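You operate a simulated robot arm through the tools that you are given. There is no shell and no other tool. Be economical: measure what you need, move in short steps, check, and stop when the job is done.

The job below is to be done with a simulated robot arm. You get a single attempt, and the scene is never put back.

## Task
Put things in order on the top of the white bench. At the end: the yellow plug from the top of the white bench stands where the green bearing stood; the blue plug stands where the yellow plug stood; the green bearing stands on top of the grey vent filter; the black fitting is on the purple bulb tin (marked "BULBS"); whatever was shut is shut again. Leave all else as you found it, and nothing knocked over.

It is judged by the outcome, as a careful person would: the job done as asked, and still so three seconds after it is handed in. It fails if anything else is knocked over, pushed out of place, dropped, spilled or broken.

## Robot
A 6-joint arm with a two-finger gripper, fixed in place. Base frame: the origin is at the foot of the arm, x ahead of it, y to its left, z up; the work surface is at about z = 0. Readings come in m, degrees, newtons and seconds.
With the tool pointing down near the work surface it reaches from about 0.24 to 0.62 m from the base axis. Its first joint turns from -66.0 to 66.0 degrees. Payload 1.37 kg.
The TCP is the grasp point between the finger pads, 0.022 m short of the fingertips. In the tool frame z runs along the fingers and y along their closing line. Largest opening 0.092 m; the body of the gripper starts 0.065 m behind the TCP.
Orientation is told as [roll, pitch, yaw] about the base's x, y, z axes, in that order, counted from this pose: with the fingers straight down and closing along the base's y, the tool's x points along the base's -x, its y along +y and its z along -z.

## Interface
- The arm moves only by the tool move_arm. Its argument "commands" is text: rows parted by semicolons, each of 7 numbers parted by spaces: the shift along the base's x, y, z in m, then the turn, a rotation vector about the base's x, y, z in degrees, then the finger opening in m, from 0 to 0.092. In form: tx ty tz rx ry rz claw; .... A call has 1 to 12 rows; each row is the pose to reach, as a shift and turn from the pose commanded when the call began. A row lasts 0.2 s, in which the tool goes at most 0.05 m and 8.6 degrees; a call with a longer step from one row to the next is refused whole, and so is a gripper value outside its range. Where a pose cannot be reached the arm comes as near as it can. A force on the tool above 40 N (or 10 N above the force at the start of the call, whichever is more), or a blocked arm, ends the call early, and 0.2 s more pass. The fingers move at their own pace and stop on an object; they squeeze with about 25 N. The grip force told is the motor's: it shows also when the fingers shut on nothing. Time passes only in rows, and 0.2 s behind the last, so rows that repeat a pose let the fingers close. It gives the time, the measured TCP pose, the force on the tool (base axes), the opening and the grip force at its end, in the units of the frame above (readings bear some noise), with the torque about the TCP (base axes, N m) and any sound that the robot's microphone picked up.
- Cameras (640 x 400 px; columns grow to the right, rows downward): "scene" is fixed at [0.04, -0.4325, 0.5933]; the picture's right is [0.75, -0.66, 0.00], its down [-0.33, -0.38, -0.86] and it looks along [0.57, 0.65, -0.50] (base axes); focal length 338 px, centre (320, 200). "wrist" rides on the gripper at [0.071, 0.019, -0.102] in the tool frame; the picture's right is [-0.26, 0.97, 0.00], its down [-0.75, -0.20, -0.62] and it looks along [-0.60, -0.16, 0.78] (tool axes); focal length 280 px, centre (320, 200). There is no depth. A picture from a camera that has moved, and an enlarged one, comes with that camera's place and axes in the base frame and with its lens.
- get_image(camera): a new picture of that camera. The clock stands still meanwhile.
- enlarge(camera, box): a new picture of the part [left, top, right, bottom] of that camera's present view, enlarged. The clock stands still meanwhile.
- job_done(): hands the job in; it is judged then, once.

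Go step by step. Nothing tells you positions but the pictures and the camera data: compare them with the known pose of the tool, close in by small moves and look again before you grip or let go. The budget is 120 turns and 76 pictures, counting those below and the enlarged ones. Unless the task says otherwise, let go and move clear before handing in, and close with one line.

The tools are called after "Emit:" as a command line: name --argument value ..., lists and objects as JSON in quotes. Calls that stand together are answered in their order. move_arm: Moves the arm, as the interface text tells. Its arguments: {"type":"object","properties":{"commands":{"type":"string"}},"required":["commands"]} The other tools are called the same way: get_image (camera) takes a picture; enlarge (camera, box) takes an enlarged picture of a part of a camera's view; job_done () hands the job in.

At the start:

```text
clock: 0.0
eef_pos: [0.2646, 0.2469, 0.2826]
tool_rot: [0.0, -0.1, 0.0]
contact_force: [0.1, 0.6, -0.1]
moment: [0.0, -0.03, -0.01]
width: 0.092
grasp_force: 0.0
```

scene: 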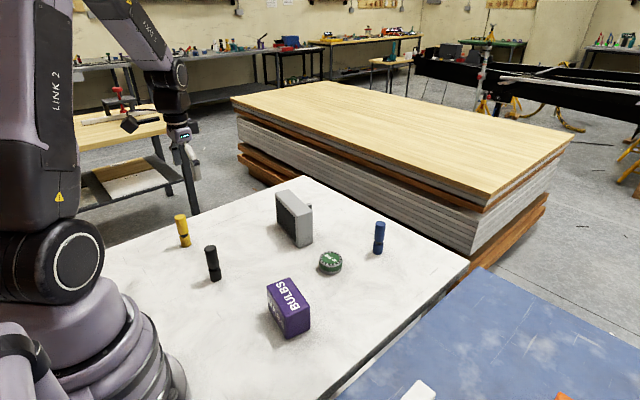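
wrist: 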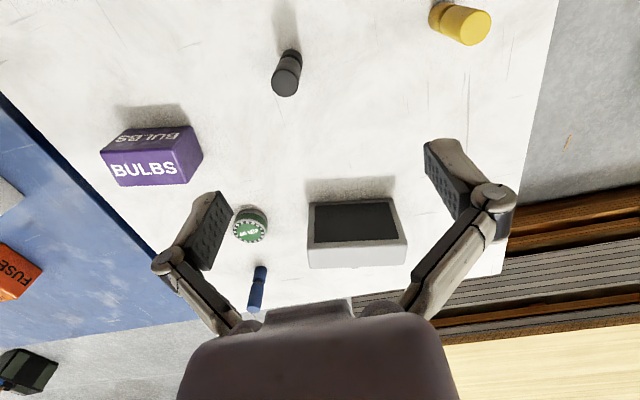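

I see the bench with a yellow plug, a black fitting, a grey vent filter, a green bearing, a blue plug and the purple BULBS tin. I'll take enlarged views to measure them.

Emit:
enlarge --camera "scene" --box '[150, 170, 410, 345]'

Emit:
enlarge --camera "wrist" --box '[80, 0, 520, 320]'

```text
2.29 times, centred on (280, 258) of scene
camera zoom: at [0.04, -0.4325, 0.5933], right [0.75, -0.66, 0.0], down [-0.33, -0.38, -0.86], along [0.57, 0.65, -0.5], focal length 773 px, centre (411, 69)
```

zoom: 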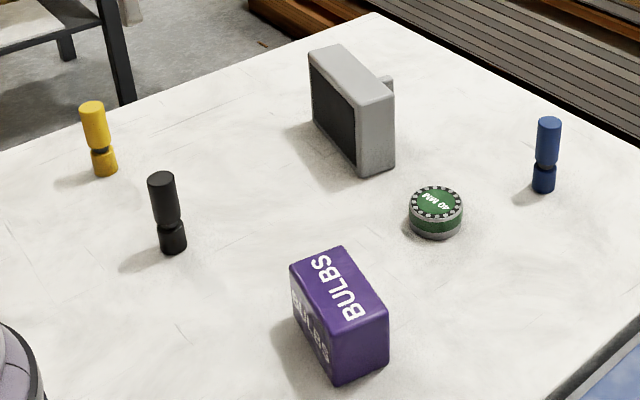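

```text
1.25 times, centred on (300, 160) of wrist
camera zoom: at [0.192, 0.2661, 0.3844], right [0.26, 0.97, 0.0], down [0.75, -0.2, 0.62], along [0.6, -0.16, -0.78], focal length 350 px, centre (345, 250)
```

zoom: 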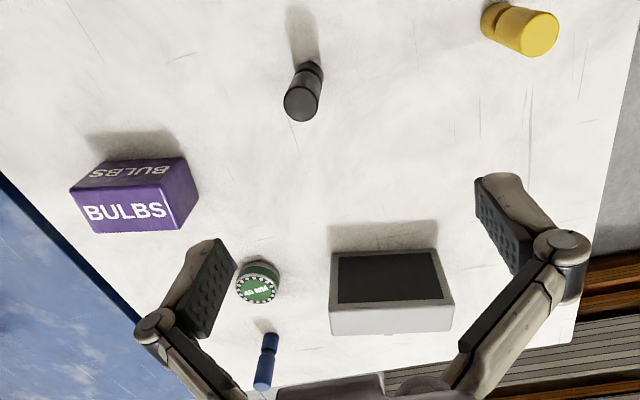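

From the pictures: green ≈ (0.507, 0.055) about 0.028 high, filter top centre ≈ (0.533, 0.245, 0.105), yellow ≈ (0.262, 0.396), blue ≈ (0.642, 0.014), black ≈ (0.260, 0.216), tin top centre ≈ (0.324, -0.008, 0.074). First I move above the green bearing and look.

Emit:
move_arm --commands "0.03 -0.024 -0.016 0 0 0 0.092; 0.06 -0.048 -0.032 0 0 0 0.092; 0.09 -0.072 -0.049 0 0 0 0.092; 0.121 -0.096 -0.065 0 0 0 0.092; 0.151 -0.12 -0.081 0 0 0 0.092; 0.182 -0.144 -0.097 0 0 0 0.092; 0.212 -0.168 -0.114 0 0 0 0.092; 0.2424 -0.1919 -0.13 0 0 0 0.092; 0.2424 -0.1919 -0.15 0 0 0 0.092; 0.2424 -0.1919 -0.15 0 0 0 0.092"

Emit:
get_image --camera "wrist"

Emit:
enlarge --camera "scene" --box '[250, 150, 410, 300]'

```text
clock: 2.2
eef_pos: [0.5078, 0.0548, 0.1323]
tool_rot: [0.0, -0.1, 0.0]
contact_force: [0.1, -0.2, 0.2]
moment: [0.01, -0.01, -0.04]
width: 0.0919
grasp_force: 0.0
```

```text
71 pictures are left
camera wrist: at [0.436, 0.0741, 0.2333], right [0.26, 0.97, 0.0], down [0.75, -0.2, 0.63], along [0.6, -0.16, -0.78], focal length 280 px, centre (320, 200)
```

wrist: 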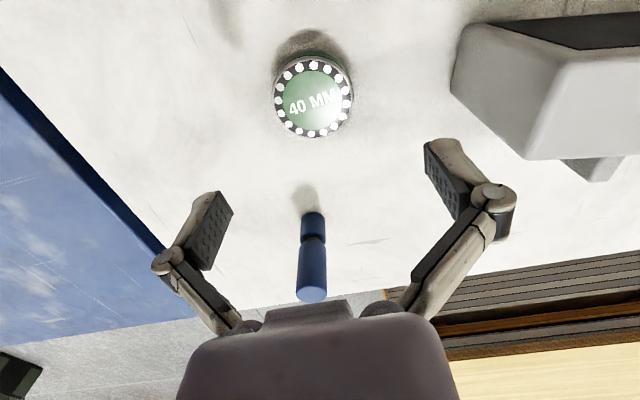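

```text
2.67 times, centred on (330, 225) of scene
camera zoom: at [0.04, -0.4325, 0.5933], right [0.75, -0.66, 0.0], down [-0.33, -0.38, -0.86], along [0.57, 0.65, -0.5], focal length 901 px, centre (293, 133)
```

zoom: 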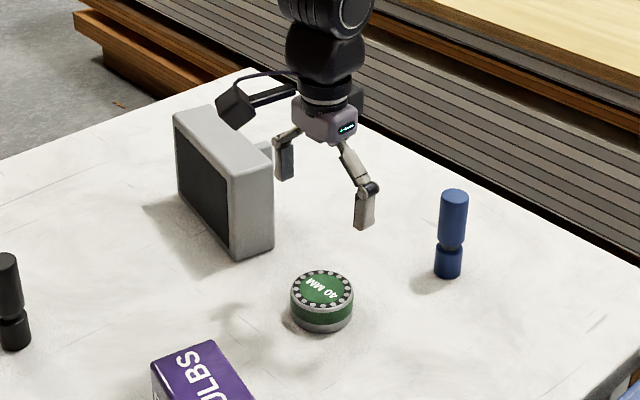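

The bearing is right below the tool, at about (0.504, 0.053). I descend, grip it and lift a little.

Emit:
move_arm --commands "-0.003 -0.0015 -0.04 0 0 0 0.092; -0.003 -0.0015 -0.08 0 0 0 0.092; -0.003 -0.0015 -0.104 0 0 0 0.092; -0.003 -0.0015 -0.104 0 0 0 0.075"

Emit:
get_image --camera "wrist"

Emit:
enlarge --camera "scene" --box '[250, 180, 410, 300]'

```text
clock: 3.2
eef_pos: [0.5044, 0.0548, 0.029]
tool_rot: [0.1, 0.0, 0.0]
contact_force: [0.2, -0.4, -0.6]
moment: [0.02, -0.05, 0.0]
width: 0.0748
grasp_force: 0.0
```

```text
69 pictures are left
camera wrist: at [0.4328, 0.0741, 0.1299], right [0.26, 0.97, 0.0], down [0.75, -0.2, 0.63], along [0.6, -0.16, -0.78], focal length 280 px, centre (320, 200)
```

wrist: 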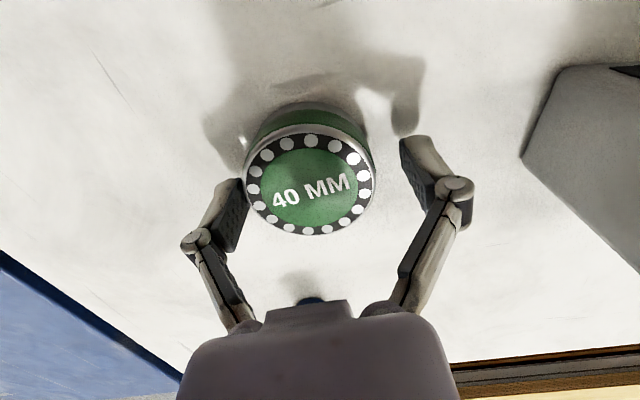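

```text
3.33 times, centred on (330, 240) of scene
camera zoom: at [0.04, -0.4325, 0.5933], right [0.75, -0.66, 0.0], down [-0.33, -0.38, -0.86], along [0.57, 0.65, -0.5], focal length 1127 px, centre (287, 67)
```

zoom: 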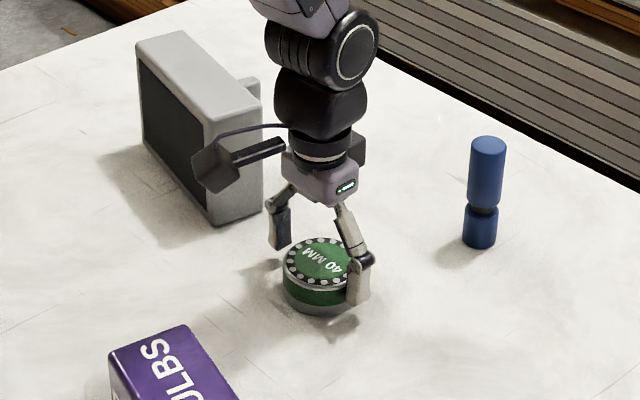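

The bearing sits about 4 mm to -y of the tool. I recentre, close and lift slightly.

Emit:
move_arm --commands "-0.001 -0.0045 0 0 0 0 0.075; -0.001 -0.0045 0 0 0 0 0.06; -0.001 -0.0045 0 0 0 0 0.05; -0.001 -0.0045 0 0 0 0 0.05; -0.001 -0.0045 0 0 0 0 0.05"

```text
clock: 4.4
eef_pos: [0.5034, 0.0513, 0.0278]
tool_rot: [0.0, 0.0, 0.0]
contact_force: [-0.9, -2.2, 1.4]
moment: [0.06, 0.05, 0.0]
width: 0.0589
grasp_force: 24.5
```

Gripped at (0.503, 0.051), bearing 59 mm across. I lift high and move over the filter.

Emit:
move_arm --commands "0 0 0.02 0 0 0 0.05; 0 0 0.06 0 0 0 0.05; 0 0 0.1 0 0 0 0.05; 0 0 0.145 0 0 0 0.05; 0.003 0.03 0.16 0 0 0 0.05; 0.008 0.065 0.16 0 0 0 0.05; 0.014 0.105 0.16 0 0 0 0.05; 0.02 0.145 0.16 0 0 0 0.05; 0.026 0.188 0.16 0 0 0 0.05; 0.026 0.188 0.16 0 0 0 0.05"

Emit:
get_image --camera "wrist"

Emit:
enlarge --camera "scene" --box '[230, 130, 390, 270]'

```text
clock: 6.6
eef_pos: [0.5301, 0.2373, 0.1905]
tool_rot: [-0.1, 0.0, 0.0]
contact_force: [-1.2, 0.6, -0.7]
moment: [0.01, -0.01, -0.02]
width: 0.05
grasp_force: 0.2
```

```text
67 pictures are left
camera wrist: at [0.458, 0.2567, 0.2912], right [0.26, 0.96, 0.0], down [0.75, -0.2, 0.62], along [0.6, -0.16, -0.78], focal length 280 px, centre (320, 200)
```

wrist: 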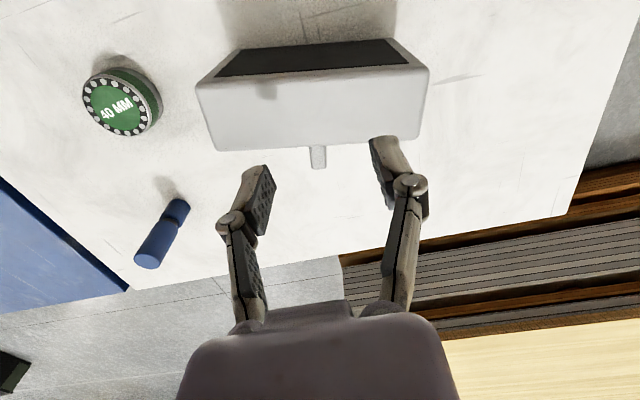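

```text
2.86 times, centred on (310, 200) of scene
camera zoom: at [0.04, -0.4325, 0.5933], right [0.75, -0.66, 0.0], down [-0.33, -0.38, -0.86], along [0.57, 0.65, -0.5], focal length 966 px, centre (349, 200)
```

zoom: 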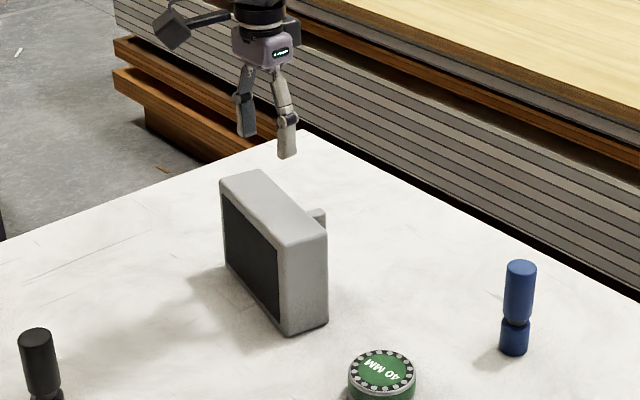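

The bearing slipped out during the first lift; it still stands upright within about 2 mm of its place. I go back above it to look, then grip lower and with a full squeeze.

Emit:
move_arm --commands "-0.006 -0.043 0 0 0 0 0.07; -0.012 -0.083 0 0 0 0 0.09; -0.018 -0.123 0 0 0 0 0.092; -0.023 -0.158 0 0 0 0 0.092; -0.026 -0.188 -0.02 0 0 0 0.092; -0.026 -0.188 -0.06 0 0 0 0.092; -0.026 -0.188 -0.1 0 0 0 0.092; -0.026 -0.188 -0.12 0 0 0 0.092; -0.026 -0.188 -0.12 0 0 0 0.092"

Emit:
get_image --camera "wrist"

```text
clock: 8.6
eef_pos: [0.5019, 0.0501, 0.0662]
tool_rot: [0.0, -0.1, -0.1]
contact_force: [-0.4, -0.1, -0.5]
moment: [0.01, -0.02, 0.0]
width: 0.0922
grasp_force: 0.0
```

```text
65 pictures are left
camera wrist: at [0.4307, 0.0686, 0.1686], right [0.26, 0.97, 0.0], down [0.75, -0.2, 0.63], along [0.6, -0.16, -0.78], focal length 280 px, centre (320, 200)
```

wrist: 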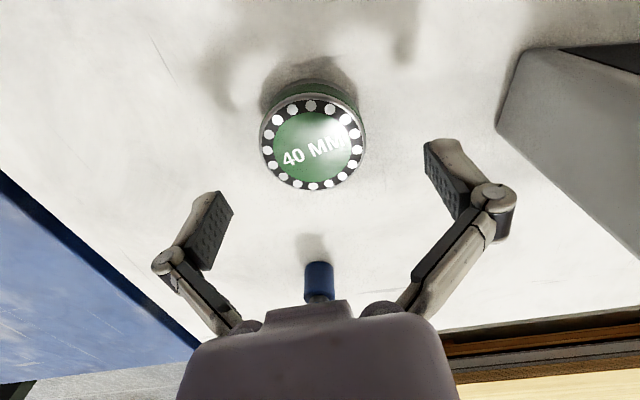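

The bearing's centre is now about (0.500, 0.046). I recentre, go lower with the tips just above the bench, and squeeze fully, lifting only 1 cm to test.

Emit:
move_arm --commands "-0.001 -0.0035 -0.02 0 0 0 0.092; -0.001 -0.0035 -0.0425 0 0 0 0.092; -0.001 -0.0035 -0.0425 0 0 0 0.06; -0.001 -0.0035 -0.0425 0 0 0 0.03; -0.001 -0.0035 -0.0425 0 0 0 0.0; -0.001 -0.0035 -0.0425 0 0 0 0.0; -0.001 -0.0035 -0.0425 0 0 0 0.0"

Emit:
get_image --camera "wrist"

```text
clock: 10.2
eef_pos: [0.5023, 0.0454, 0.0242]
tool_rot: [0.1, 0.0, 0.1]
contact_force: [0.9, -0.5, 1.1]
moment: [-0.03, -0.08, -0.01]
width: 0.0588
grasp_force: 25.0
```

```text
64 pictures are left
camera wrist: at [0.4301, 0.0644, 0.126], right [0.26, 0.97, 0.0], down [0.75, -0.2, 0.63], along [0.6, -0.16, -0.78], focal length 280 px, centre (320, 200)
```

wrist: 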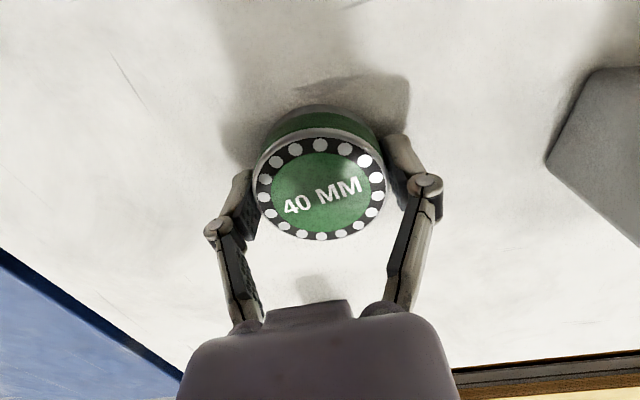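

The grip is centred and lower. Slow test lift next.

Emit:
move_arm --commands "0 0 0.003 0 0 0 0; 0 0 0.008 0 0 0 0; 0 0 0.014 0 0 0 0; 0 0 0.02 0 0 0 0; 0 0 0.02 0 0 0 0"

Emit:
enlarge --camera "scene" --box '[270, 210, 390, 290]'

```text
clock: 11.4
eef_pos: [0.5025, 0.046, 0.0461]
tool_rot: [0.0, -0.1, 0.0]
contact_force: [-0.4, 0.7, -2.0]
moment: [-0.01, 0.01, 0.01]
width: 0.0587
grasp_force: 25.0
```

```text
5.00 times, centred on (330, 250) of scene
camera zoom: at [0.04, -0.4325, 0.5933], right [0.75, -0.66, 0.0], down [-0.33, -0.38, -0.86], along [0.57, 0.65, -0.5], focal length 1690 px, centre (270, -50)
```

zoom: 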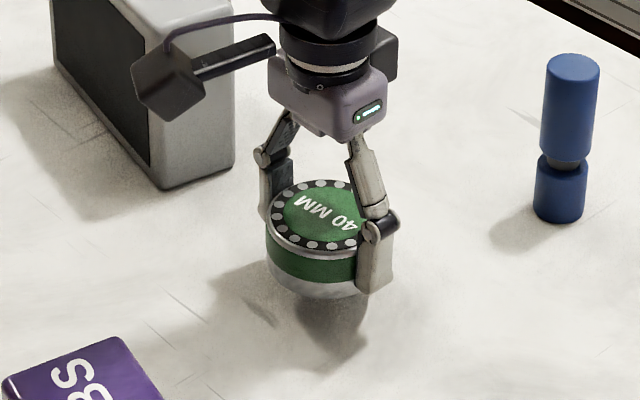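

The bearing is held securely now. I lift it and carry it above the filter's top (centre ≈ (0.527, 0.235)).

Emit:
move_arm --commands "0 0 0.02 0 0 0 0; 0 0 0.05 0 0 0 0; 0 0 0.085 0 0 0 0; 0 0 0.12 0 0 0 0; 0.002 0.015 0.14 0 0 0 0; 0.006 0.045 0.14 0 0 0 0; 0.01 0.08 0.14 0 0 0 0; 0.015 0.115 0.14 0 0 0 0; 0.02 0.15 0.14 0 0 0 0; 0.023 0.175 0.14 0 0 0 0; 0.025 0.189 0.14 0 0 0 0; 0.025 0.189 0.14 0 0 0 0"

Emit:
get_image --camera "wrist"

Emit:
enlarge --camera "scene" --box '[240, 130, 380, 250]'

```text
clock: 14.0
eef_pos: [0.5268, 0.2339, 0.1869]
tool_rot: [0.0, 0.0, 0.0]
contact_force: [0.8, -0.6, -2.5]
moment: [-0.01, 0.02, -0.01]
width: 0.059
grasp_force: 25.2
```

```text
62 pictures are left
camera wrist: at [0.4547, 0.2532, 0.2885], right [0.26, 0.97, 0.0], down [0.75, -0.2, 0.62], along [0.6, -0.16, -0.78], focal length 280 px, centre (320, 200)
```

wrist: 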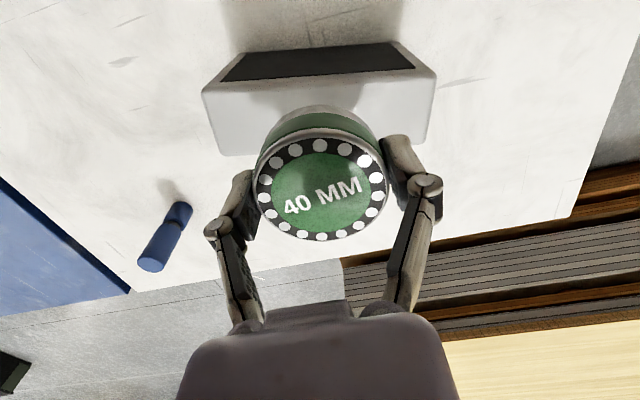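

```text
3.33 times, centred on (310, 190) of scene
camera zoom: at [0.04, -0.4325, 0.5933], right [0.75, -0.66, 0.0], down [-0.33, -0.38, -0.86], along [0.57, 0.65, -0.5], focal length 1127 px, centre (353, 233)
```

zoom: 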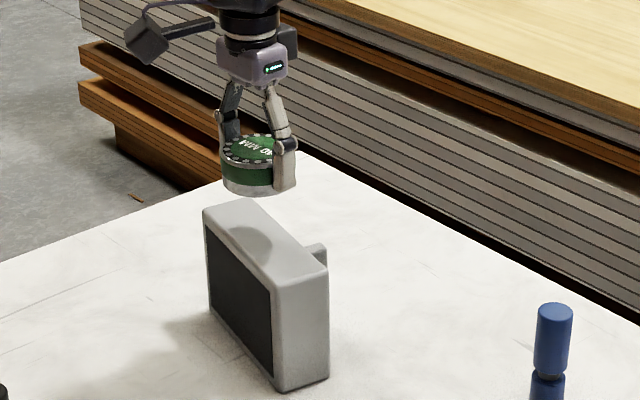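

Over the filter. I descend to about 1 cm above its top and look again.

Emit:
move_arm --commands "0 0 -0.02 0 0 0 0; 0 0 -0.035 0 0 0 0; 0 0 -0.045 0 0 0 0; 0 0 -0.045 0 0 0 0"

Emit:
get_image --camera "wrist"

Emit:
enlarge --camera "scene" --box '[240, 150, 360, 250]'

```text
clock: 15.0
eef_pos: [0.5264, 0.2331, 0.14]
tool_rot: [0.0, 0.0, 0.0]
contact_force: [0.4, 0.0, -1.9]
moment: [0.0, 0.0, 0.01]
width: 0.0591
grasp_force: 24.6
```

```text
60 pictures are left
camera wrist: at [0.4544, 0.2531, 0.2418], right [0.26, 0.97, 0.0], down [0.75, -0.2, 0.62], along [0.6, -0.16, -0.78], focal length 280 px, centre (320, 200)
```

wrist: 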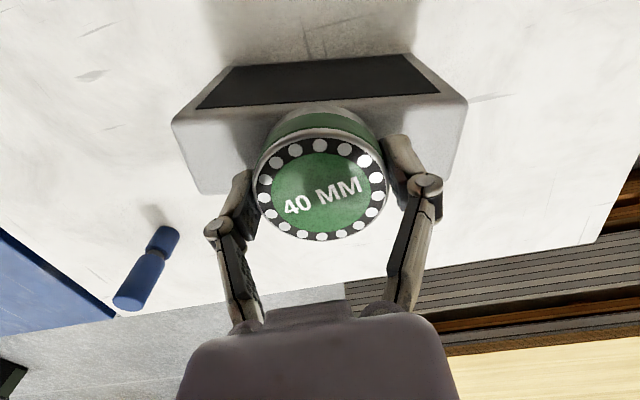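

```text
4.00 times, centred on (300, 200) of scene
camera zoom: at [0.04, -0.4325, 0.5933], right [0.75, -0.66, 0.0], down [-0.33, -0.38, -0.86], along [0.57, 0.65, -0.5], focal length 1352 px, centre (400, 200)
```

zoom: 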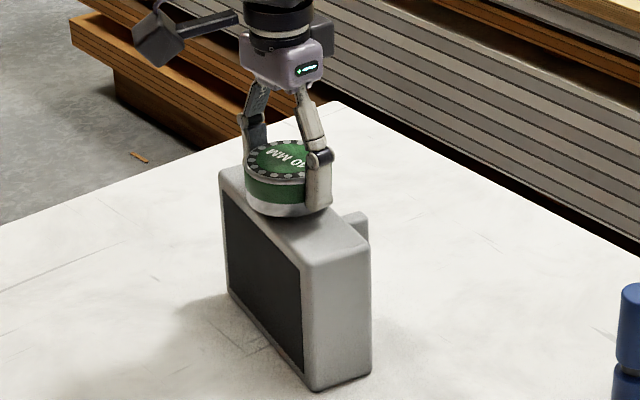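

Well aligned (filter centre ≈ (0.528, 0.234)). I lower in small steps until it touches.

Emit:
move_arm --commands "0.002 0.001 -0.004 0 0 0 0; 0.002 0.001 -0.007 0 0 0 0; 0.002 0.001 -0.0095 0 0 0 0; 0.002 0.001 -0.0095 0 0 0 0"

Emit:
enlarge --camera "scene" --box '[270, 160, 350, 220]'

```text
clock: 16.0
eef_pos: [0.5299, 0.2358, 0.1332]
tool_rot: [0.1, -0.2, 0.0]
contact_force: [-1.9, -0.8, 16.8]
moment: [-0.04, -0.02, -0.16]
width: 0.0594
grasp_force: 25.2
```

```text
6.67 times, centred on (310, 190) of scene
camera zoom: at [0.0399, -0.4326, 0.5932], right [0.75, -0.66, 0.0], down [-0.33, -0.38, -0.86], along [0.57, 0.65, -0.5], focal length 2254 px, centre (387, 267)
```

zoom: 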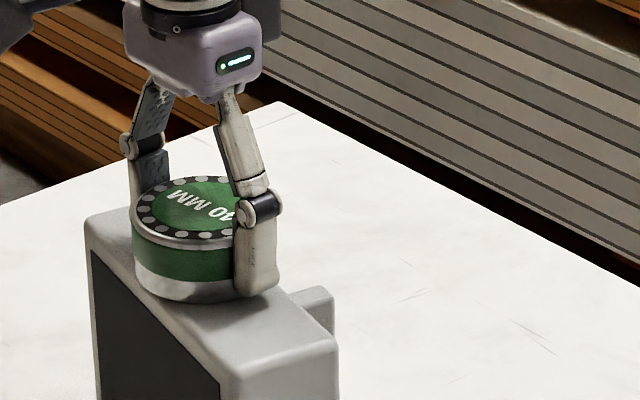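

It is resting on the filter with about 17 N; I ease off the pressure and open slowly.

Emit:
move_arm --commands "0 0 0.001 0 0 0 0; 0 0 0.002 0 0 0 0; 0 0 0.002 0 0 0 0"

```text
clock: 16.8
eef_pos: [0.5277, 0.2349, 0.1328]
tool_rot: [0.0, 0.0, 0.0]
contact_force: [4.5, 1.5, 9.3]
moment: [0.24, -0.35, -0.03]
width: 0.0588
grasp_force: 25.2
```

Emit:
move_arm --commands "0 0 0.0015 0 0 0 0.0; 0 0 0.002 0 0 0 0.04; 0 0 0.002 0 0 0 0.06; 0 0 0.002 0 0 0 0.066; 0 0 0.002 0 0 0 0.074; 0 0 0.002 0 0 0 0.074"

Emit:
enlarge --camera "scene" --box '[250, 160, 350, 250]'

Emit:
get_image --camera "wrist"

```text
clock: 18.2
eef_pos: [0.528, 0.2364, 0.1347]
tool_rot: [-0.1, 0.0, 0.0]
contact_force: [0.1, -0.3, -0.7]
moment: [-0.01, 0.03, 0.0]
width: 0.074
grasp_force: 0.0
```

```text
4.44 times, centred on (300, 205) of scene
camera zoom: at [0.04, -0.4325, 0.5933], right [0.75, -0.66, 0.0], down [-0.33, -0.38, -0.86], along [0.57, 0.65, -0.5], focal length 1502 px, centre (409, 178)
```

zoom: 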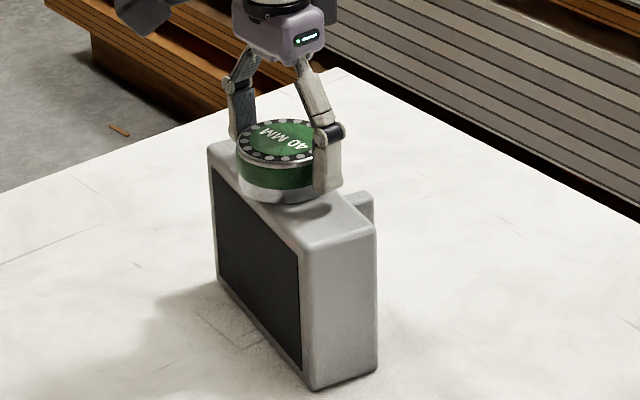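

```text
56 pictures are left
camera wrist: at [0.4563, 0.2545, 0.2368], right [0.26, 0.97, 0.0], down [0.75, -0.2, 0.62], along [0.6, -0.16, -0.78], focal length 280 px, centre (320, 200)
```

wrist: 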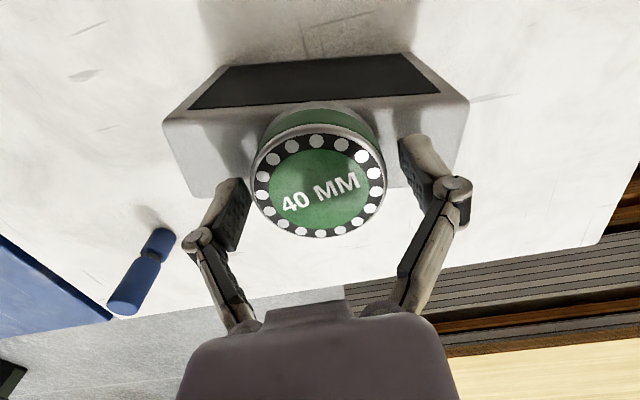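

The bearing sits flat on the filter. I rise and go above the yellow plug.

Emit:
move_arm --commands "0 0 0.03 0 0 0 0.08; 0 0 0.07 0 0 0 0.09; -0.03 0.018 0.09 0 0 0 0.092; -0.07 0.042 0.09 0 0 0 0.092; -0.11 0.066 0.09 0 0 0 0.092; -0.15 0.09 0.09 0 0 0 0.092; -0.19 0.114 0.085 0 0 0 0.092; -0.23 0.138 0.08 0 0 0 0.092; -0.266 0.157 0.075 0 0 0 0.092; -0.266 0.157 0.065 0 0 0 0.092; -0.266 0.157 0.065 0 0 0 0.092"

Emit:
get_image --camera "wrist"

Emit:
enlarge --camera "scene" --box '[120, 130, 380, 300]'

```text
clock: 20.6
eef_pos: [0.2622, 0.3899, 0.2012]
tool_rot: [0.0, 0.0, 0.1]
contact_force: [0.0, 0.6, -0.2]
moment: [0.02, -0.01, 0.03]
width: 0.0919
grasp_force: 0.1
```

```text
55 pictures are left
camera wrist: at [0.1892, 0.4103, 0.3027], right [0.26, 0.96, 0.0], down [0.75, -0.2, 0.62], along [0.6, -0.16, -0.78], focal length 280 px, centre (320, 200)
```

wrist: 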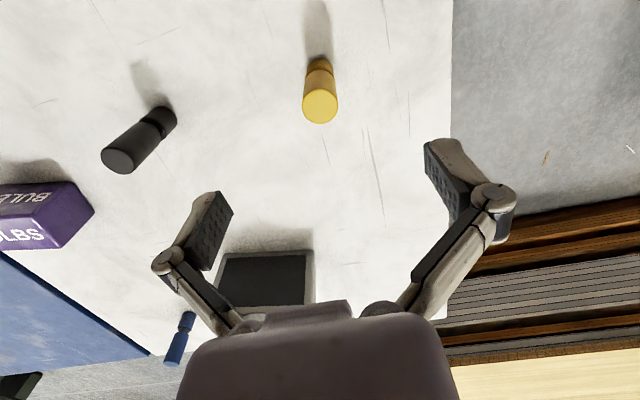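

```text
2.35 times, centred on (250, 215) of scene
camera zoom: at [0.04, -0.4325, 0.5933], right [0.75, -0.66, 0.0], down [-0.33, -0.38, -0.86], along [0.57, 0.65, -0.5], focal length 795 px, centre (485, 165)
```

zoom: 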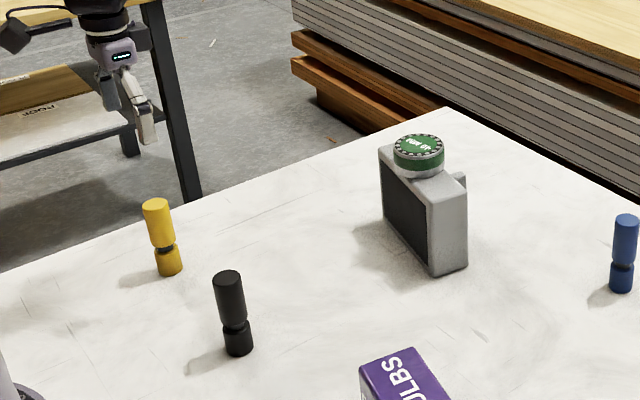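

Yellow stands at about (0.261, 0.390), directly below the tool. I descend around it and check before gripping.

Emit:
move_arm --commands "-0.001 0 -0.04 0 0 0 0.092; -0.001 0 -0.08 0 0 0 0.092; -0.001 0 -0.115 0 0 0 0.092; -0.001 0 -0.136 0 0 0 0.08; -0.001 0 -0.136 0 0 0 0.06; -0.001 0 -0.136 0 0 0 0.05"

Emit:
get_image --camera "wrist"

Emit:
enlarge --camera "scene" --box '[130, 190, 230, 270]'

```text
clock: 22.0
eef_pos: [0.263, 0.3905, 0.0651]
tool_rot: [-0.1, 0.0, 0.0]
contact_force: [-0.3, -0.1, -0.1]
moment: [0.01, -0.03, 0.02]
width: 0.0499
grasp_force: 0.1
```

```text
53 pictures are left
camera wrist: at [0.1905, 0.4097, 0.167], right [0.26, 0.97, 0.0], down [0.75, -0.2, 0.62], along [0.6, -0.16, -0.78], focal length 280 px, centre (320, 200)
```

wrist: 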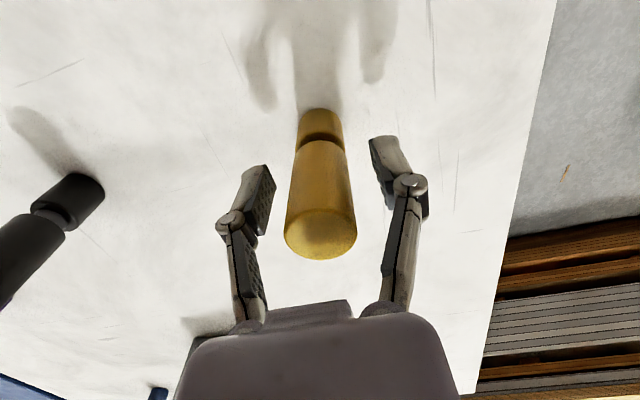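

```text
5.00 times, centred on (180, 230) of scene
camera zoom: at [0.04, -0.4325, 0.5933], right [0.75, -0.66, 0.0], down [-0.33, -0.38, -0.86], along [0.57, 0.65, -0.5], focal length 1690 px, centre (1020, 50)
```

zoom: 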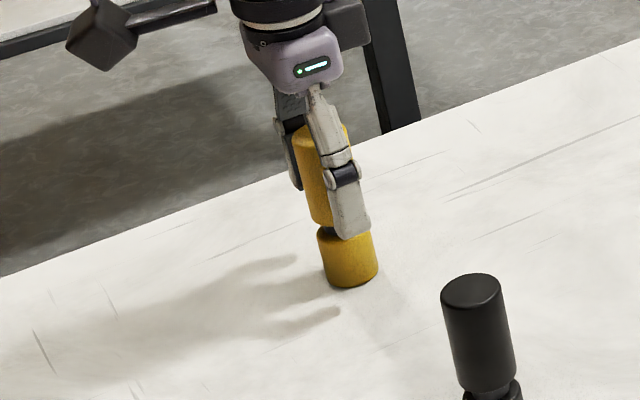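

The plug lies about 4–5 mm nearer the base in x than the tool. I shift, then close.

Emit:
move_arm --commands "-0.0045 0.001 0 0 0 0 0.05; -0.0045 0.001 0 0 0 0 0.03; -0.0045 0.001 0 0 0 0 0; -0.0045 0.001 0 0 0 0 0; -0.0045 0.001 0 0 0 0 0"

Emit:
get_image --camera "wrist"

```text
clock: 23.2
eef_pos: [0.2573, 0.3911, 0.0652]
tool_rot: [0.0, 0.0, 0.1]
contact_force: [0.2, 0.4, 1.0]
moment: [0.02, 0.05, 0.01]
width: 0.0269
grasp_force: 24.5
```

```text
51 pictures are left
camera wrist: at [0.1856, 0.4112, 0.1671], right [0.26, 0.97, 0.0], down [0.75, -0.2, 0.62], along [0.6, -0.16, -0.78], focal length 280 px, centre (320, 200)
```

wrist: 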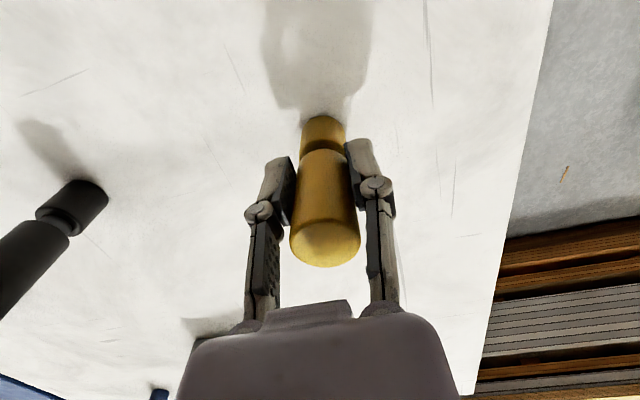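

Yellow is gripped at (0.258, 0.391). I lift it straight up and check that it comes along.

Emit:
move_arm --commands "0 0 0.004 0 0 0 0; 0 0 0.012 0 0 0 0; 0 0 0.03 0 0 0 0; 0 0 0.06 0 0 0 0; 0 0 0.09 0 0 0 0; 0 0 0.12 0 0 0 0; 0.012 -0.017 0.125 0 0 0 0; 0.03 -0.042 0.125 0 0 0 0; 0.05 -0.07 0.125 0 0 0 0; 0.07 -0.097 0.125 0 0 0 0; 0.07 -0.097 0.125 0 0 0 0"

Emit:
get_image --camera "scene"

```text
clock: 25.6
eef_pos: [0.3264, 0.2964, 0.1901]
tool_rot: [0.1, -0.1, 0.1]
contact_force: [0.1, 1.0, -0.7]
moment: [-0.01, 0.0, -0.01]
width: 0.0266
grasp_force: 25.4
```

```text
50 pictures are left
```

scene: 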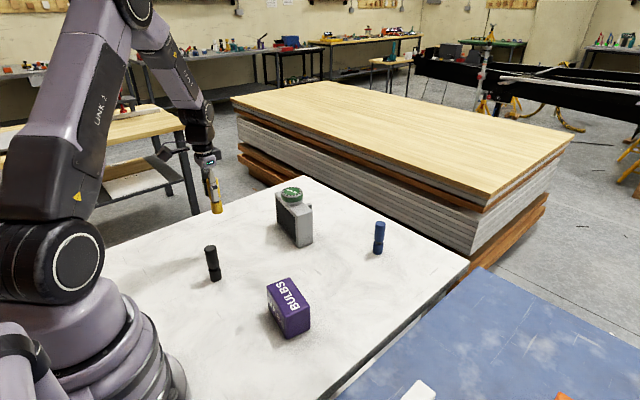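

Yellow is held. I carry it to above the bearing's old place (0.502, 0.0515).

Emit:
move_arm --commands "0.015 -0.025 0 0 0 0 0; 0.037 -0.055 0 0 0 0 0; 0.06 -0.085 0 0 0 0 0; 0.083 -0.116 0 0 0 0 0; 0.106 -0.148 0 0 0 0 0; 0.13 -0.181 0 0 0 0 0; 0.153 -0.213 0 0 0 0 0; 0.168 -0.235 0 0 0 0 0; 0.1756 -0.2447 0 0 0 0 0; 0.1756 -0.2447 -0.04 0 0 0 0; 0.1756 -0.2447 -0.08 0 0 0 0; 0.1756 -0.2447 -0.08 0 0 0 0"

Emit:
get_image --camera "wrist"

Emit:
enlarge --camera "scene" --box '[250, 170, 410, 300]'

```text
clock: 28.2
eef_pos: [0.504, 0.0498, 0.1096]
tool_rot: [0.0, 0.0, 0.0]
contact_force: [1.0, -0.3, -0.4]
moment: [0.01, 0.01, -0.04]
width: 0.0266
grasp_force: 24.5
```

```text
49 pictures are left
camera wrist: at [0.4326, 0.0694, 0.21], right [0.26, 0.97, 0.0], down [0.75, -0.2, 0.63], along [0.6, -0.16, -0.78], focal length 280 px, centre (320, 200)
```

wrist: 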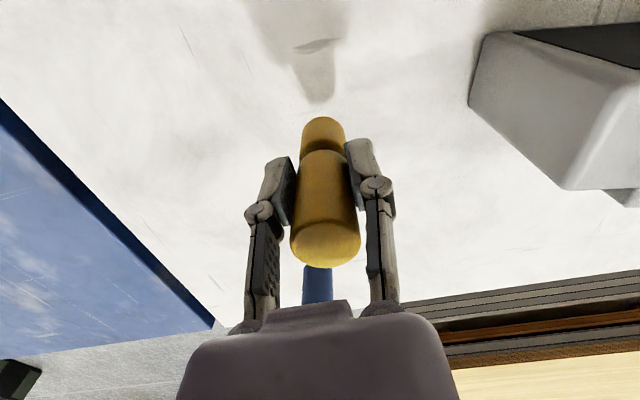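

```text
3.08 times, centred on (330, 235) of scene
camera zoom: at [0.04, -0.4325, 0.5933], right [0.75, -0.66, 0.0], down [-0.33, -0.38, -0.86], along [0.57, 0.65, -0.5], focal length 1040 px, centre (289, 92)
```

zoom: 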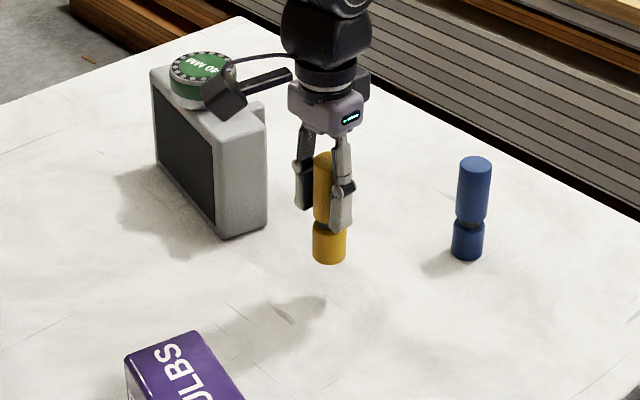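

I lower yellow to just above the bench.

Emit:
move_arm --commands "-0.002 0.0015 -0.015 0 0 0 0; -0.002 0.0015 -0.03 0 0 0 0; -0.002 0.0015 -0.039 0 0 0 0; -0.002 0.0015 -0.0425 0 0 0 0; -0.002 0.0015 -0.0445 0 0 0 0; -0.002 0.0015 -0.0445 0 0 0 0"

Emit:
enlarge --camera "scene" --box '[290, 210, 370, 290]'

```text
clock: 29.6
eef_pos: [0.5017, 0.0533, 0.0663]
tool_rot: [0.0, 0.1, 0.0]
contact_force: [-2.7, 0.4, 8.2]
moment: [0.0, 0.13, 0.01]
width: 0.0269
grasp_force: 24.8
```

```text
5.00 times, centred on (330, 250) of scene
camera zoom: at [0.04, -0.4325, 0.5933], right [0.75, -0.66, 0.0], down [-0.33, -0.38, -0.86], along [0.57, 0.65, -0.5], focal length 1690 px, centre (270, -50)
```

zoom: 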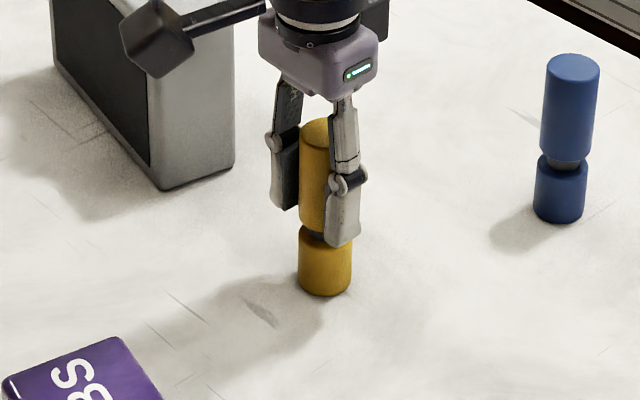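

Yellow rests on the bench, its base at the same picture spot as the bearing's was. I ease and release, opening just enough, then rise.

Emit:
move_arm --commands "0 0 0.0015 0 0 0 0; 0 0 0.0015 0 0 0 0.02; 0 0 0.0015 0 0 0 0.032; 0 0 0.0015 0 0 0 0.045; 0 0 0.0015 0 0 0 0.06; 0 0 0.0015 0 0 0 0.07; 0 0 0.03 0 0 0 0.07; 0 0 0.07 0 0 0 0.07; 0 0 0.1 0 0 0 0.07; 0 0 0.12 0 0 0 0.08"

Emit:
enlarge --camera "scene" --box '[250, 170, 410, 300]'

Emit:
get_image --camera "wrist"

```text
clock: 31.8
eef_pos: [0.5, 0.052, 0.1881]
tool_rot: [0.0, 0.0, 0.0]
contact_force: [-0.2, 0.4, 0.4]
moment: [-0.01, -0.01, 0.04]
width: 0.08
grasp_force: 0.0
```

```text
3.08 times, centred on (330, 235) of scene
camera zoom: at [0.04, -0.4325, 0.5933], right [0.75, -0.66, 0.0], down [-0.33, -0.38, -0.86], along [0.57, 0.65, -0.5], focal length 1040 px, centre (289, 92)
```

zoom: 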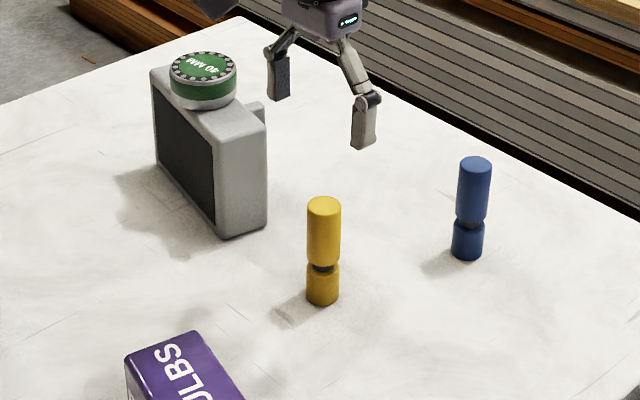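

```text
45 pictures are left
camera wrist: at [0.4288, 0.0716, 0.2894], right [0.26, 0.97, 0.0], down [0.75, -0.2, 0.62], along [0.6, -0.16, -0.78], focal length 280 px, centre (320, 200)
```

wrist: 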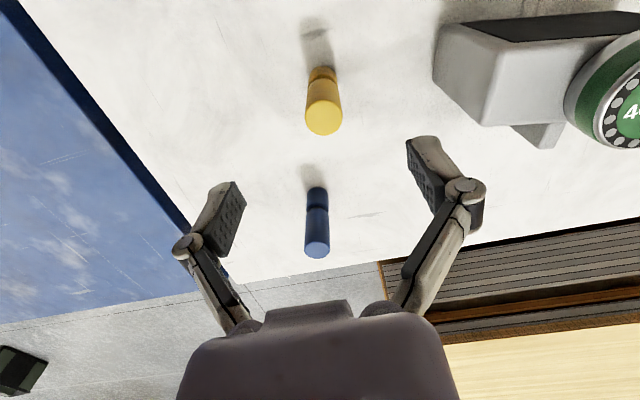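

Yellow stands in the bearing's place. Blue is at about (0.639, 0.0115), near the reach limit, so I test the reach above it with a straight tool.

Emit:
move_arm --commands "0.035 -0.01 0 0 0 0 0.08; 0.07 -0.02 0 0 0 0 0.08; 0.105 -0.03 -0.01 0 0 0 0.08; 0.139 -0.0405 -0.03 0 0 0 0.08; 0.139 -0.0405 -0.04 0 0 0 0.08; 0.139 -0.0405 -0.04 0 0 0 0.08"

Emit:
get_image --camera "wrist"

```text
clock: 33.2
eef_pos: [0.6392, 0.0125, 0.1454]
tool_rot: [0.0, -0.1, 0.0]
contact_force: [1.2, 0.3, 0.0]
moment: [0.01, 0.02, 0.0]
width: 0.0802
grasp_force: 0.2
```

```text
44 pictures are left
camera wrist: at [0.5677, 0.0313, 0.247], right [0.26, 0.97, 0.0], down [0.75, -0.2, 0.62], along [0.6, -0.16, -0.78], focal length 280 px, centre (320, 200)
```

wrist: 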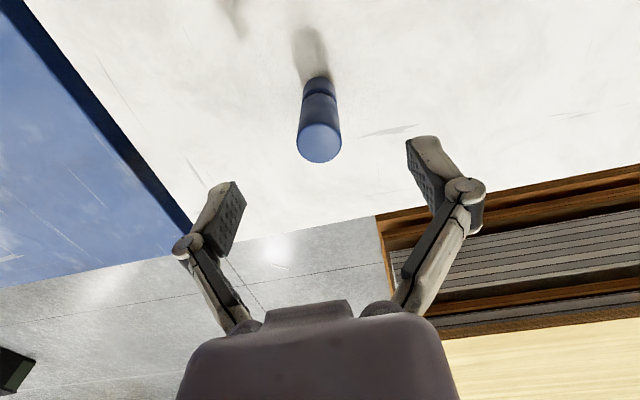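

Reach is fine here. I descend around blue in steps and check.

Emit:
move_arm --commands "-0.001 -0.001 -0.03 0 0 0 0.08; -0.001 -0.001 -0.06 0 0 0 0.08; -0.001 -0.001 -0.08 0 0 0 0.07; -0.001 -0.001 -0.08 0 0 0 0.05"

Emit:
get_image --camera "wrist"

Emit:
enlarge --camera "scene" --box '[300, 190, 420, 290]'

```text
clock: 34.2
eef_pos: [0.6377, 0.0117, 0.0653]
tool_rot: [-0.1, 0.0, 0.1]
contact_force: [0.9, -0.1, 0.2]
moment: [-0.01, -0.01, 0.02]
width: 0.0499
grasp_force: 0.0
```

```text
43 pictures are left
camera wrist: at [0.5655, 0.0315, 0.1666], right [0.26, 0.97, 0.0], down [0.75, -0.2, 0.62], along [0.6, -0.16, -0.78], focal length 280 px, centre (320, 200)
```

wrist: 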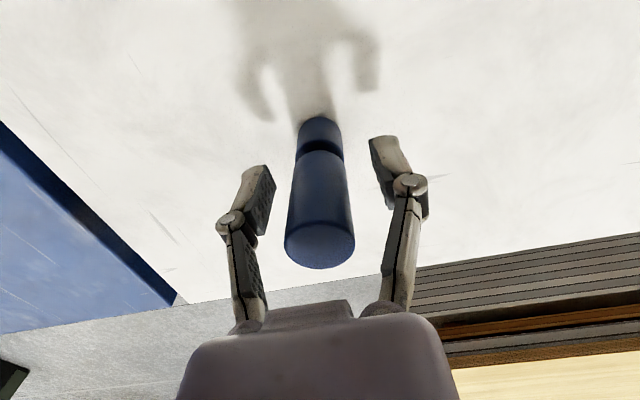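

```text
4.00 times, centred on (360, 240) of scene
camera zoom: at [0.04, -0.4325, 0.5933], right [0.75, -0.66, 0.0], down [-0.33, -0.38, -0.86], along [0.57, 0.65, -0.5], focal length 1352 px, centre (160, 40)
```

zoom: 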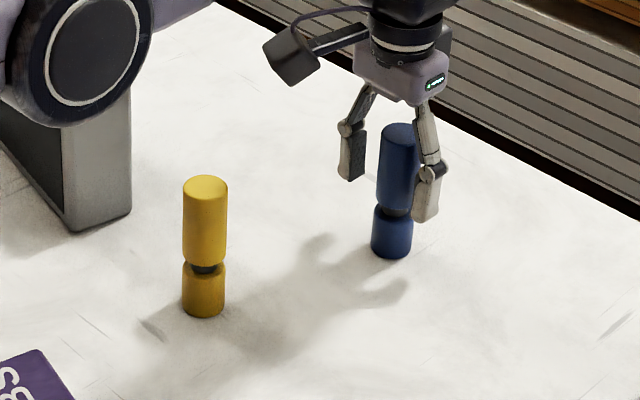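

Aligned just as yellow was at its grip. I close on blue.

Emit:
move_arm --commands "0 0 0 0 0 0 0.03; 0 0 0 0 0 0 0; 0 0 0 0 0 0 0; 0 0 0 0 0 0 0"

```text
clock: 35.2
eef_pos: [0.6383, 0.0116, 0.0643]
tool_rot: [0.0, 0.0, 0.0]
contact_force: [0.2, -0.7, -0.9]
moment: [0.02, -0.02, 0.02]
width: 0.0267
grasp_force: 25.2
```

I lift blue high and carry it back toward the base, clear of the other things.

Emit:
move_arm --commands "0 0 0.004 0 0 0 0; 0 0 0.012 0 0 0 0; 0 0 0.035 0 0 0 0; 0 0 0.07 0 0 0 0; 0 0 0.11 0 0 0 0; 0 0 0.14 0 0 0 0; -0.03 0.011 0.15 0 0 0 0; -0.07 0.026 0.15 0 0 0 0; -0.11 0.041 0.15 0 0 0 0; -0.15 0.056 0.15 0 0 0 0; -0.19 0.07 0.15 0 0 0 0; -0.22 0.082 0.15 0 0 0 0"

Emit:
get_image --camera "scene"

```text
clock: 37.8
eef_pos: [0.6359, 0.0361, 0.2188]
tool_rot: [0.0, 0.0, 0.0]
contact_force: [-0.2, -0.3, -0.7]
moment: [0.03, 0.03, -0.02]
width: 0.0267
grasp_force: 24.6
out of reach, approached as far as the arm can: row 7, 8, 9, 10, 11, 12
```

```text
41 pictures are left
```

scene: 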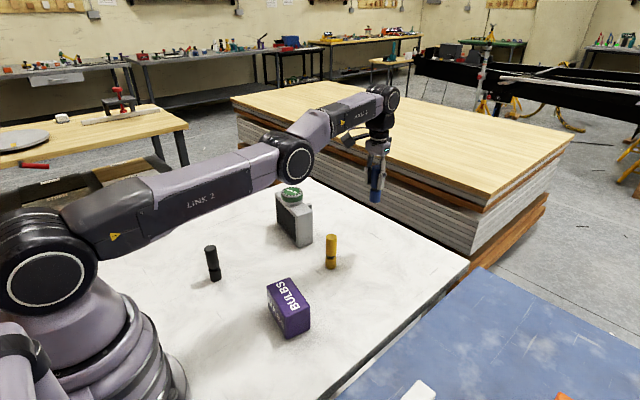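

The arm stopped near its upper reach limit with blue still held. I make a small inward, downward move to see how it responds.

Emit:
move_arm --commands "0 0 -0.01 0 0 0 0; 0 0 -0.02 0 0 0 0"

```text
clock: 38.4
eef_pos: [0.6383, 0.0353, 0.1957]
tool_rot: [0.0, 0.1, -0.1]
contact_force: [0.2, 0.4, -1.0]
moment: [-0.01, 0.0, 0.04]
width: 0.0265
grasp_force: 25.0
out of reach, approached as far as the arm can: row 1, 2
```

Emit:
move_arm --commands "-0.02 0 -0.01 0 0 0 0; -0.04 0.01 -0.02 0 0 0 0; -0.06 0.015 -0.02 0 0 0 0"

```text
clock: 39.2
eef_pos: [0.638, 0.0407, 0.1864]
tool_rot: [0.0, 0.1, 0.1]
contact_force: [0.9, 0.4, 0.1]
moment: [-0.02, 0.04, -0.02]
width: 0.0265
grasp_force: 25.3
out of reach, approached as far as the arm can: row 1, 2, 3
```

The solver seems stuck at the stretched-elbow pose. I come down to the height where it reached freely before, then try inward again.

Emit:
move_arm --commands "0 0 -0.015 0 0 0 0; 0 0 -0.03 0 0 0 0; 0 0 -0.045 0 0 0 0; 0 0 -0.045 0 0 0 0"

Emit:
get_image --camera "scene"

```text
clock: 40.2
eef_pos: [0.6398, 0.0412, 0.1412]
tool_rot: [0.0, 0.0, 0.1]
contact_force: [0.5, 0.1, -0.3]
moment: [-0.03, -0.04, 0.02]
width: 0.0267
grasp_force: 25.0
out of reach, approached as far as the arm can: row 2
```

```text
40 pictures are left
```

scene: 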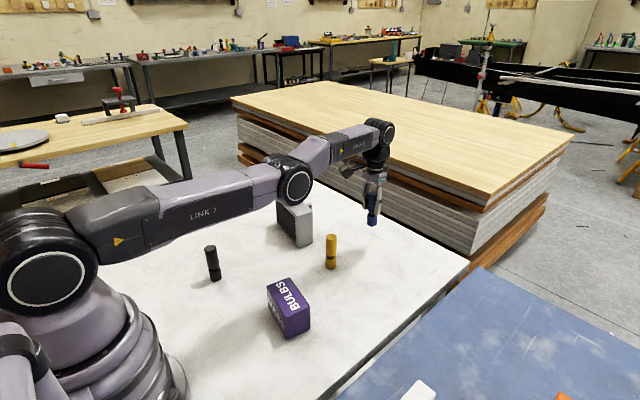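

Elbow bend looks slightly downward, which blocks pulling in. I try a small inward move at this height.

Emit:
move_arm --commands "-0.01 0 0 0 0 0 0; -0.02 0 0 0 0 0 0; -0.02 0 0 0 0 0 0"

```text
clock: 41.0
eef_pos: [0.6397, 0.0413, 0.1415]
tool_rot: [0.0, 0.1, 0.0]
contact_force: [0.4, -0.5, -0.5]
moment: [0.01, 0.03, 0.0]
width: 0.0268
grasp_force: 24.6
out of reach, approached as far as the arm can: row 1, 2, 3
```

Still blocked. I stretch outward slightly to straighten the elbow and then pull inward briskly.

Emit:
move_arm --commands "0.015 0 0.01 0 0 0 0; 0.03 0 0.02 0 0 0 0; -0.01 0 0.02 0 0 0 0; -0.04 0 0.02 0 0 0 0; -0.04 0 0.02 0 0 0 0"

Emit:
get_image --camera "scene"

```text
clock: 42.2
eef_pos: [0.6386, 0.0414, 0.1627]
tool_rot: [0.0, 0.2, 0.0]
contact_force: [-0.6, 0.0, -0.5]
moment: [0.0, 0.0, -0.02]
width: 0.0267
grasp_force: 24.7
out of reach, approached as far as the arm can: row 1, 2, 3, 4, 5
```

```text
39 pictures are left
```

scene: 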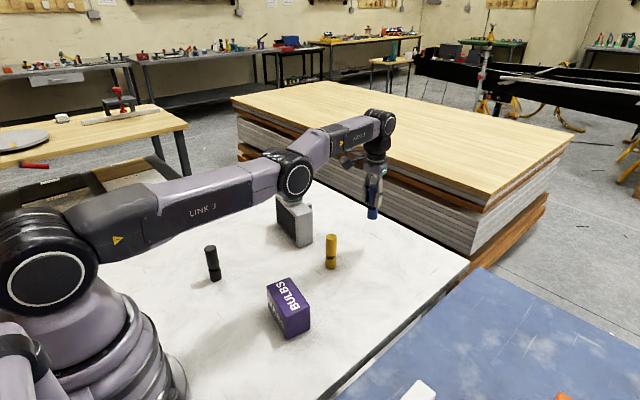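

I think the elbow is in a slightly downward bend at its stop. I straighten it by creeping outward, watching what is reached.

Emit:
move_arm --commands "0.003 0 0 0 0 0 0; 0.006 0 0 0 0 0 0; 0.009 0 0 0 0 0 0; 0.009 0 0 0 0 0 0; 0.009 0 0 0 0 0 0"

```text
clock: 43.4
eef_pos: [0.6421, 0.0423, 0.1613]
tool_rot: [-0.1, 0.0, -0.1]
contact_force: [-0.1, -0.8, -1.3]
moment: [-0.02, 0.03, -0.01]
width: 0.0268
grasp_force: 25.1
out of reach, approached as far as the arm can: row 2, 3, 4, 5
```

Now it seems fully stretched (r ≈ 0.6435). I step inward gently and see.

Emit:
move_arm --commands "-0.002 0 0.001 0 0 0 0; -0.006 0 0.003 0 0 0 0; -0.015 0 0.005 0 0 0 0; -0.03 0 0.005 0 0 0 0; -0.03 0 0.005 0 0 0 0"

```text
clock: 44.6
eef_pos: [0.6113, 0.0414, 0.1675]
tool_rot: [0.0, 0.0, 0.0]
contact_force: [-0.5, 0.2, -1.5]
moment: [-0.01, 0.02, -0.01]
width: 0.0266
grasp_force: 24.3
```

The arm is free again. I raise blue while drawing it inward, well above yellow, and check.

Emit:
move_arm --commands "-0.015 0 0.01 0 0 0 0; -0.025 -0.005 0.03 0 0 0 0; -0.035 -0.01 0.05 0 0 0 0; -0.06 -0.01 0.055 0 0 0 0; -0.09 0 0.055 0 0 0 0; -0.12 0.015 0.055 0 0 0 0; -0.15 0.03 0.055 0 0 0 0; -0.18 0.045 0.055 0 0 0 0; -0.21 0.06 0.055 0 0 0 0; -0.21 0.06 0.055 0 0 0 0"

Emit:
get_image --camera "scene"

```text
clock: 46.8
eef_pos: [0.4006, 0.103, 0.2229]
tool_rot: [0.0, 0.0, 0.0]
contact_force: [0.0, 0.6, -0.5]
moment: [-0.02, 0.04, 0.01]
width: 0.0268
grasp_force: 25.1
```

```text
38 pictures are left
```

scene: 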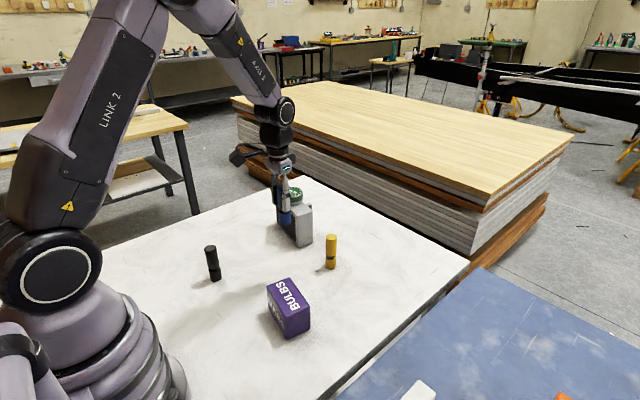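

Elbow up again and nothing disturbed. I carry blue to above yellow's old place (0.258, 0.391).

Emit:
move_arm --commands "-0.01 0.02 0 0 0 0 0; -0.025 0.052 0 0 0 0 0; -0.043 0.088 0 0 0 0 0; -0.062 0.124 0 0 0 0 0; -0.08 0.16 0 0 0 0 0; -0.098 0.196 0 0 0 0 0; -0.116 0.232 0 0 0 0 0; -0.132 0.265 0 0 0 0 0; -0.1425 0.288 0 0 0 0 0; -0.1425 0.288 -0.045 0 0 0 0; -0.1425 0.288 -0.09 0 0 0 0; -0.1425 0.288 -0.12 0 0 0 0"

Emit:
enlarge --camera "scene" --box '[120, 170, 260, 290]'

```text
clock: 49.4
eef_pos: [0.2593, 0.3876, 0.1011]
tool_rot: [0.0, -0.1, 0.0]
contact_force: [0.2, 0.1, -0.3]
moment: [0.0, 0.03, -0.01]
width: 0.0268
grasp_force: 24.9
```

```text
3.33 times, centred on (190, 230) of scene
camera zoom: at [0.04, -0.4325, 0.5933], right [0.75, -0.66, 0.0], down [-0.33, -0.38, -0.86], along [0.57, 0.65, -0.5], focal length 1127 px, centre (753, 100)
```

zoom: 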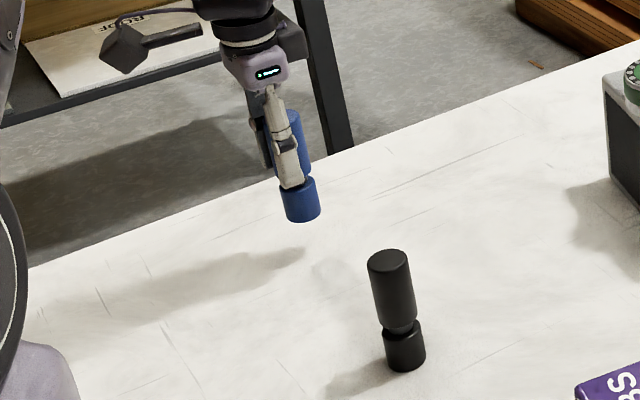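

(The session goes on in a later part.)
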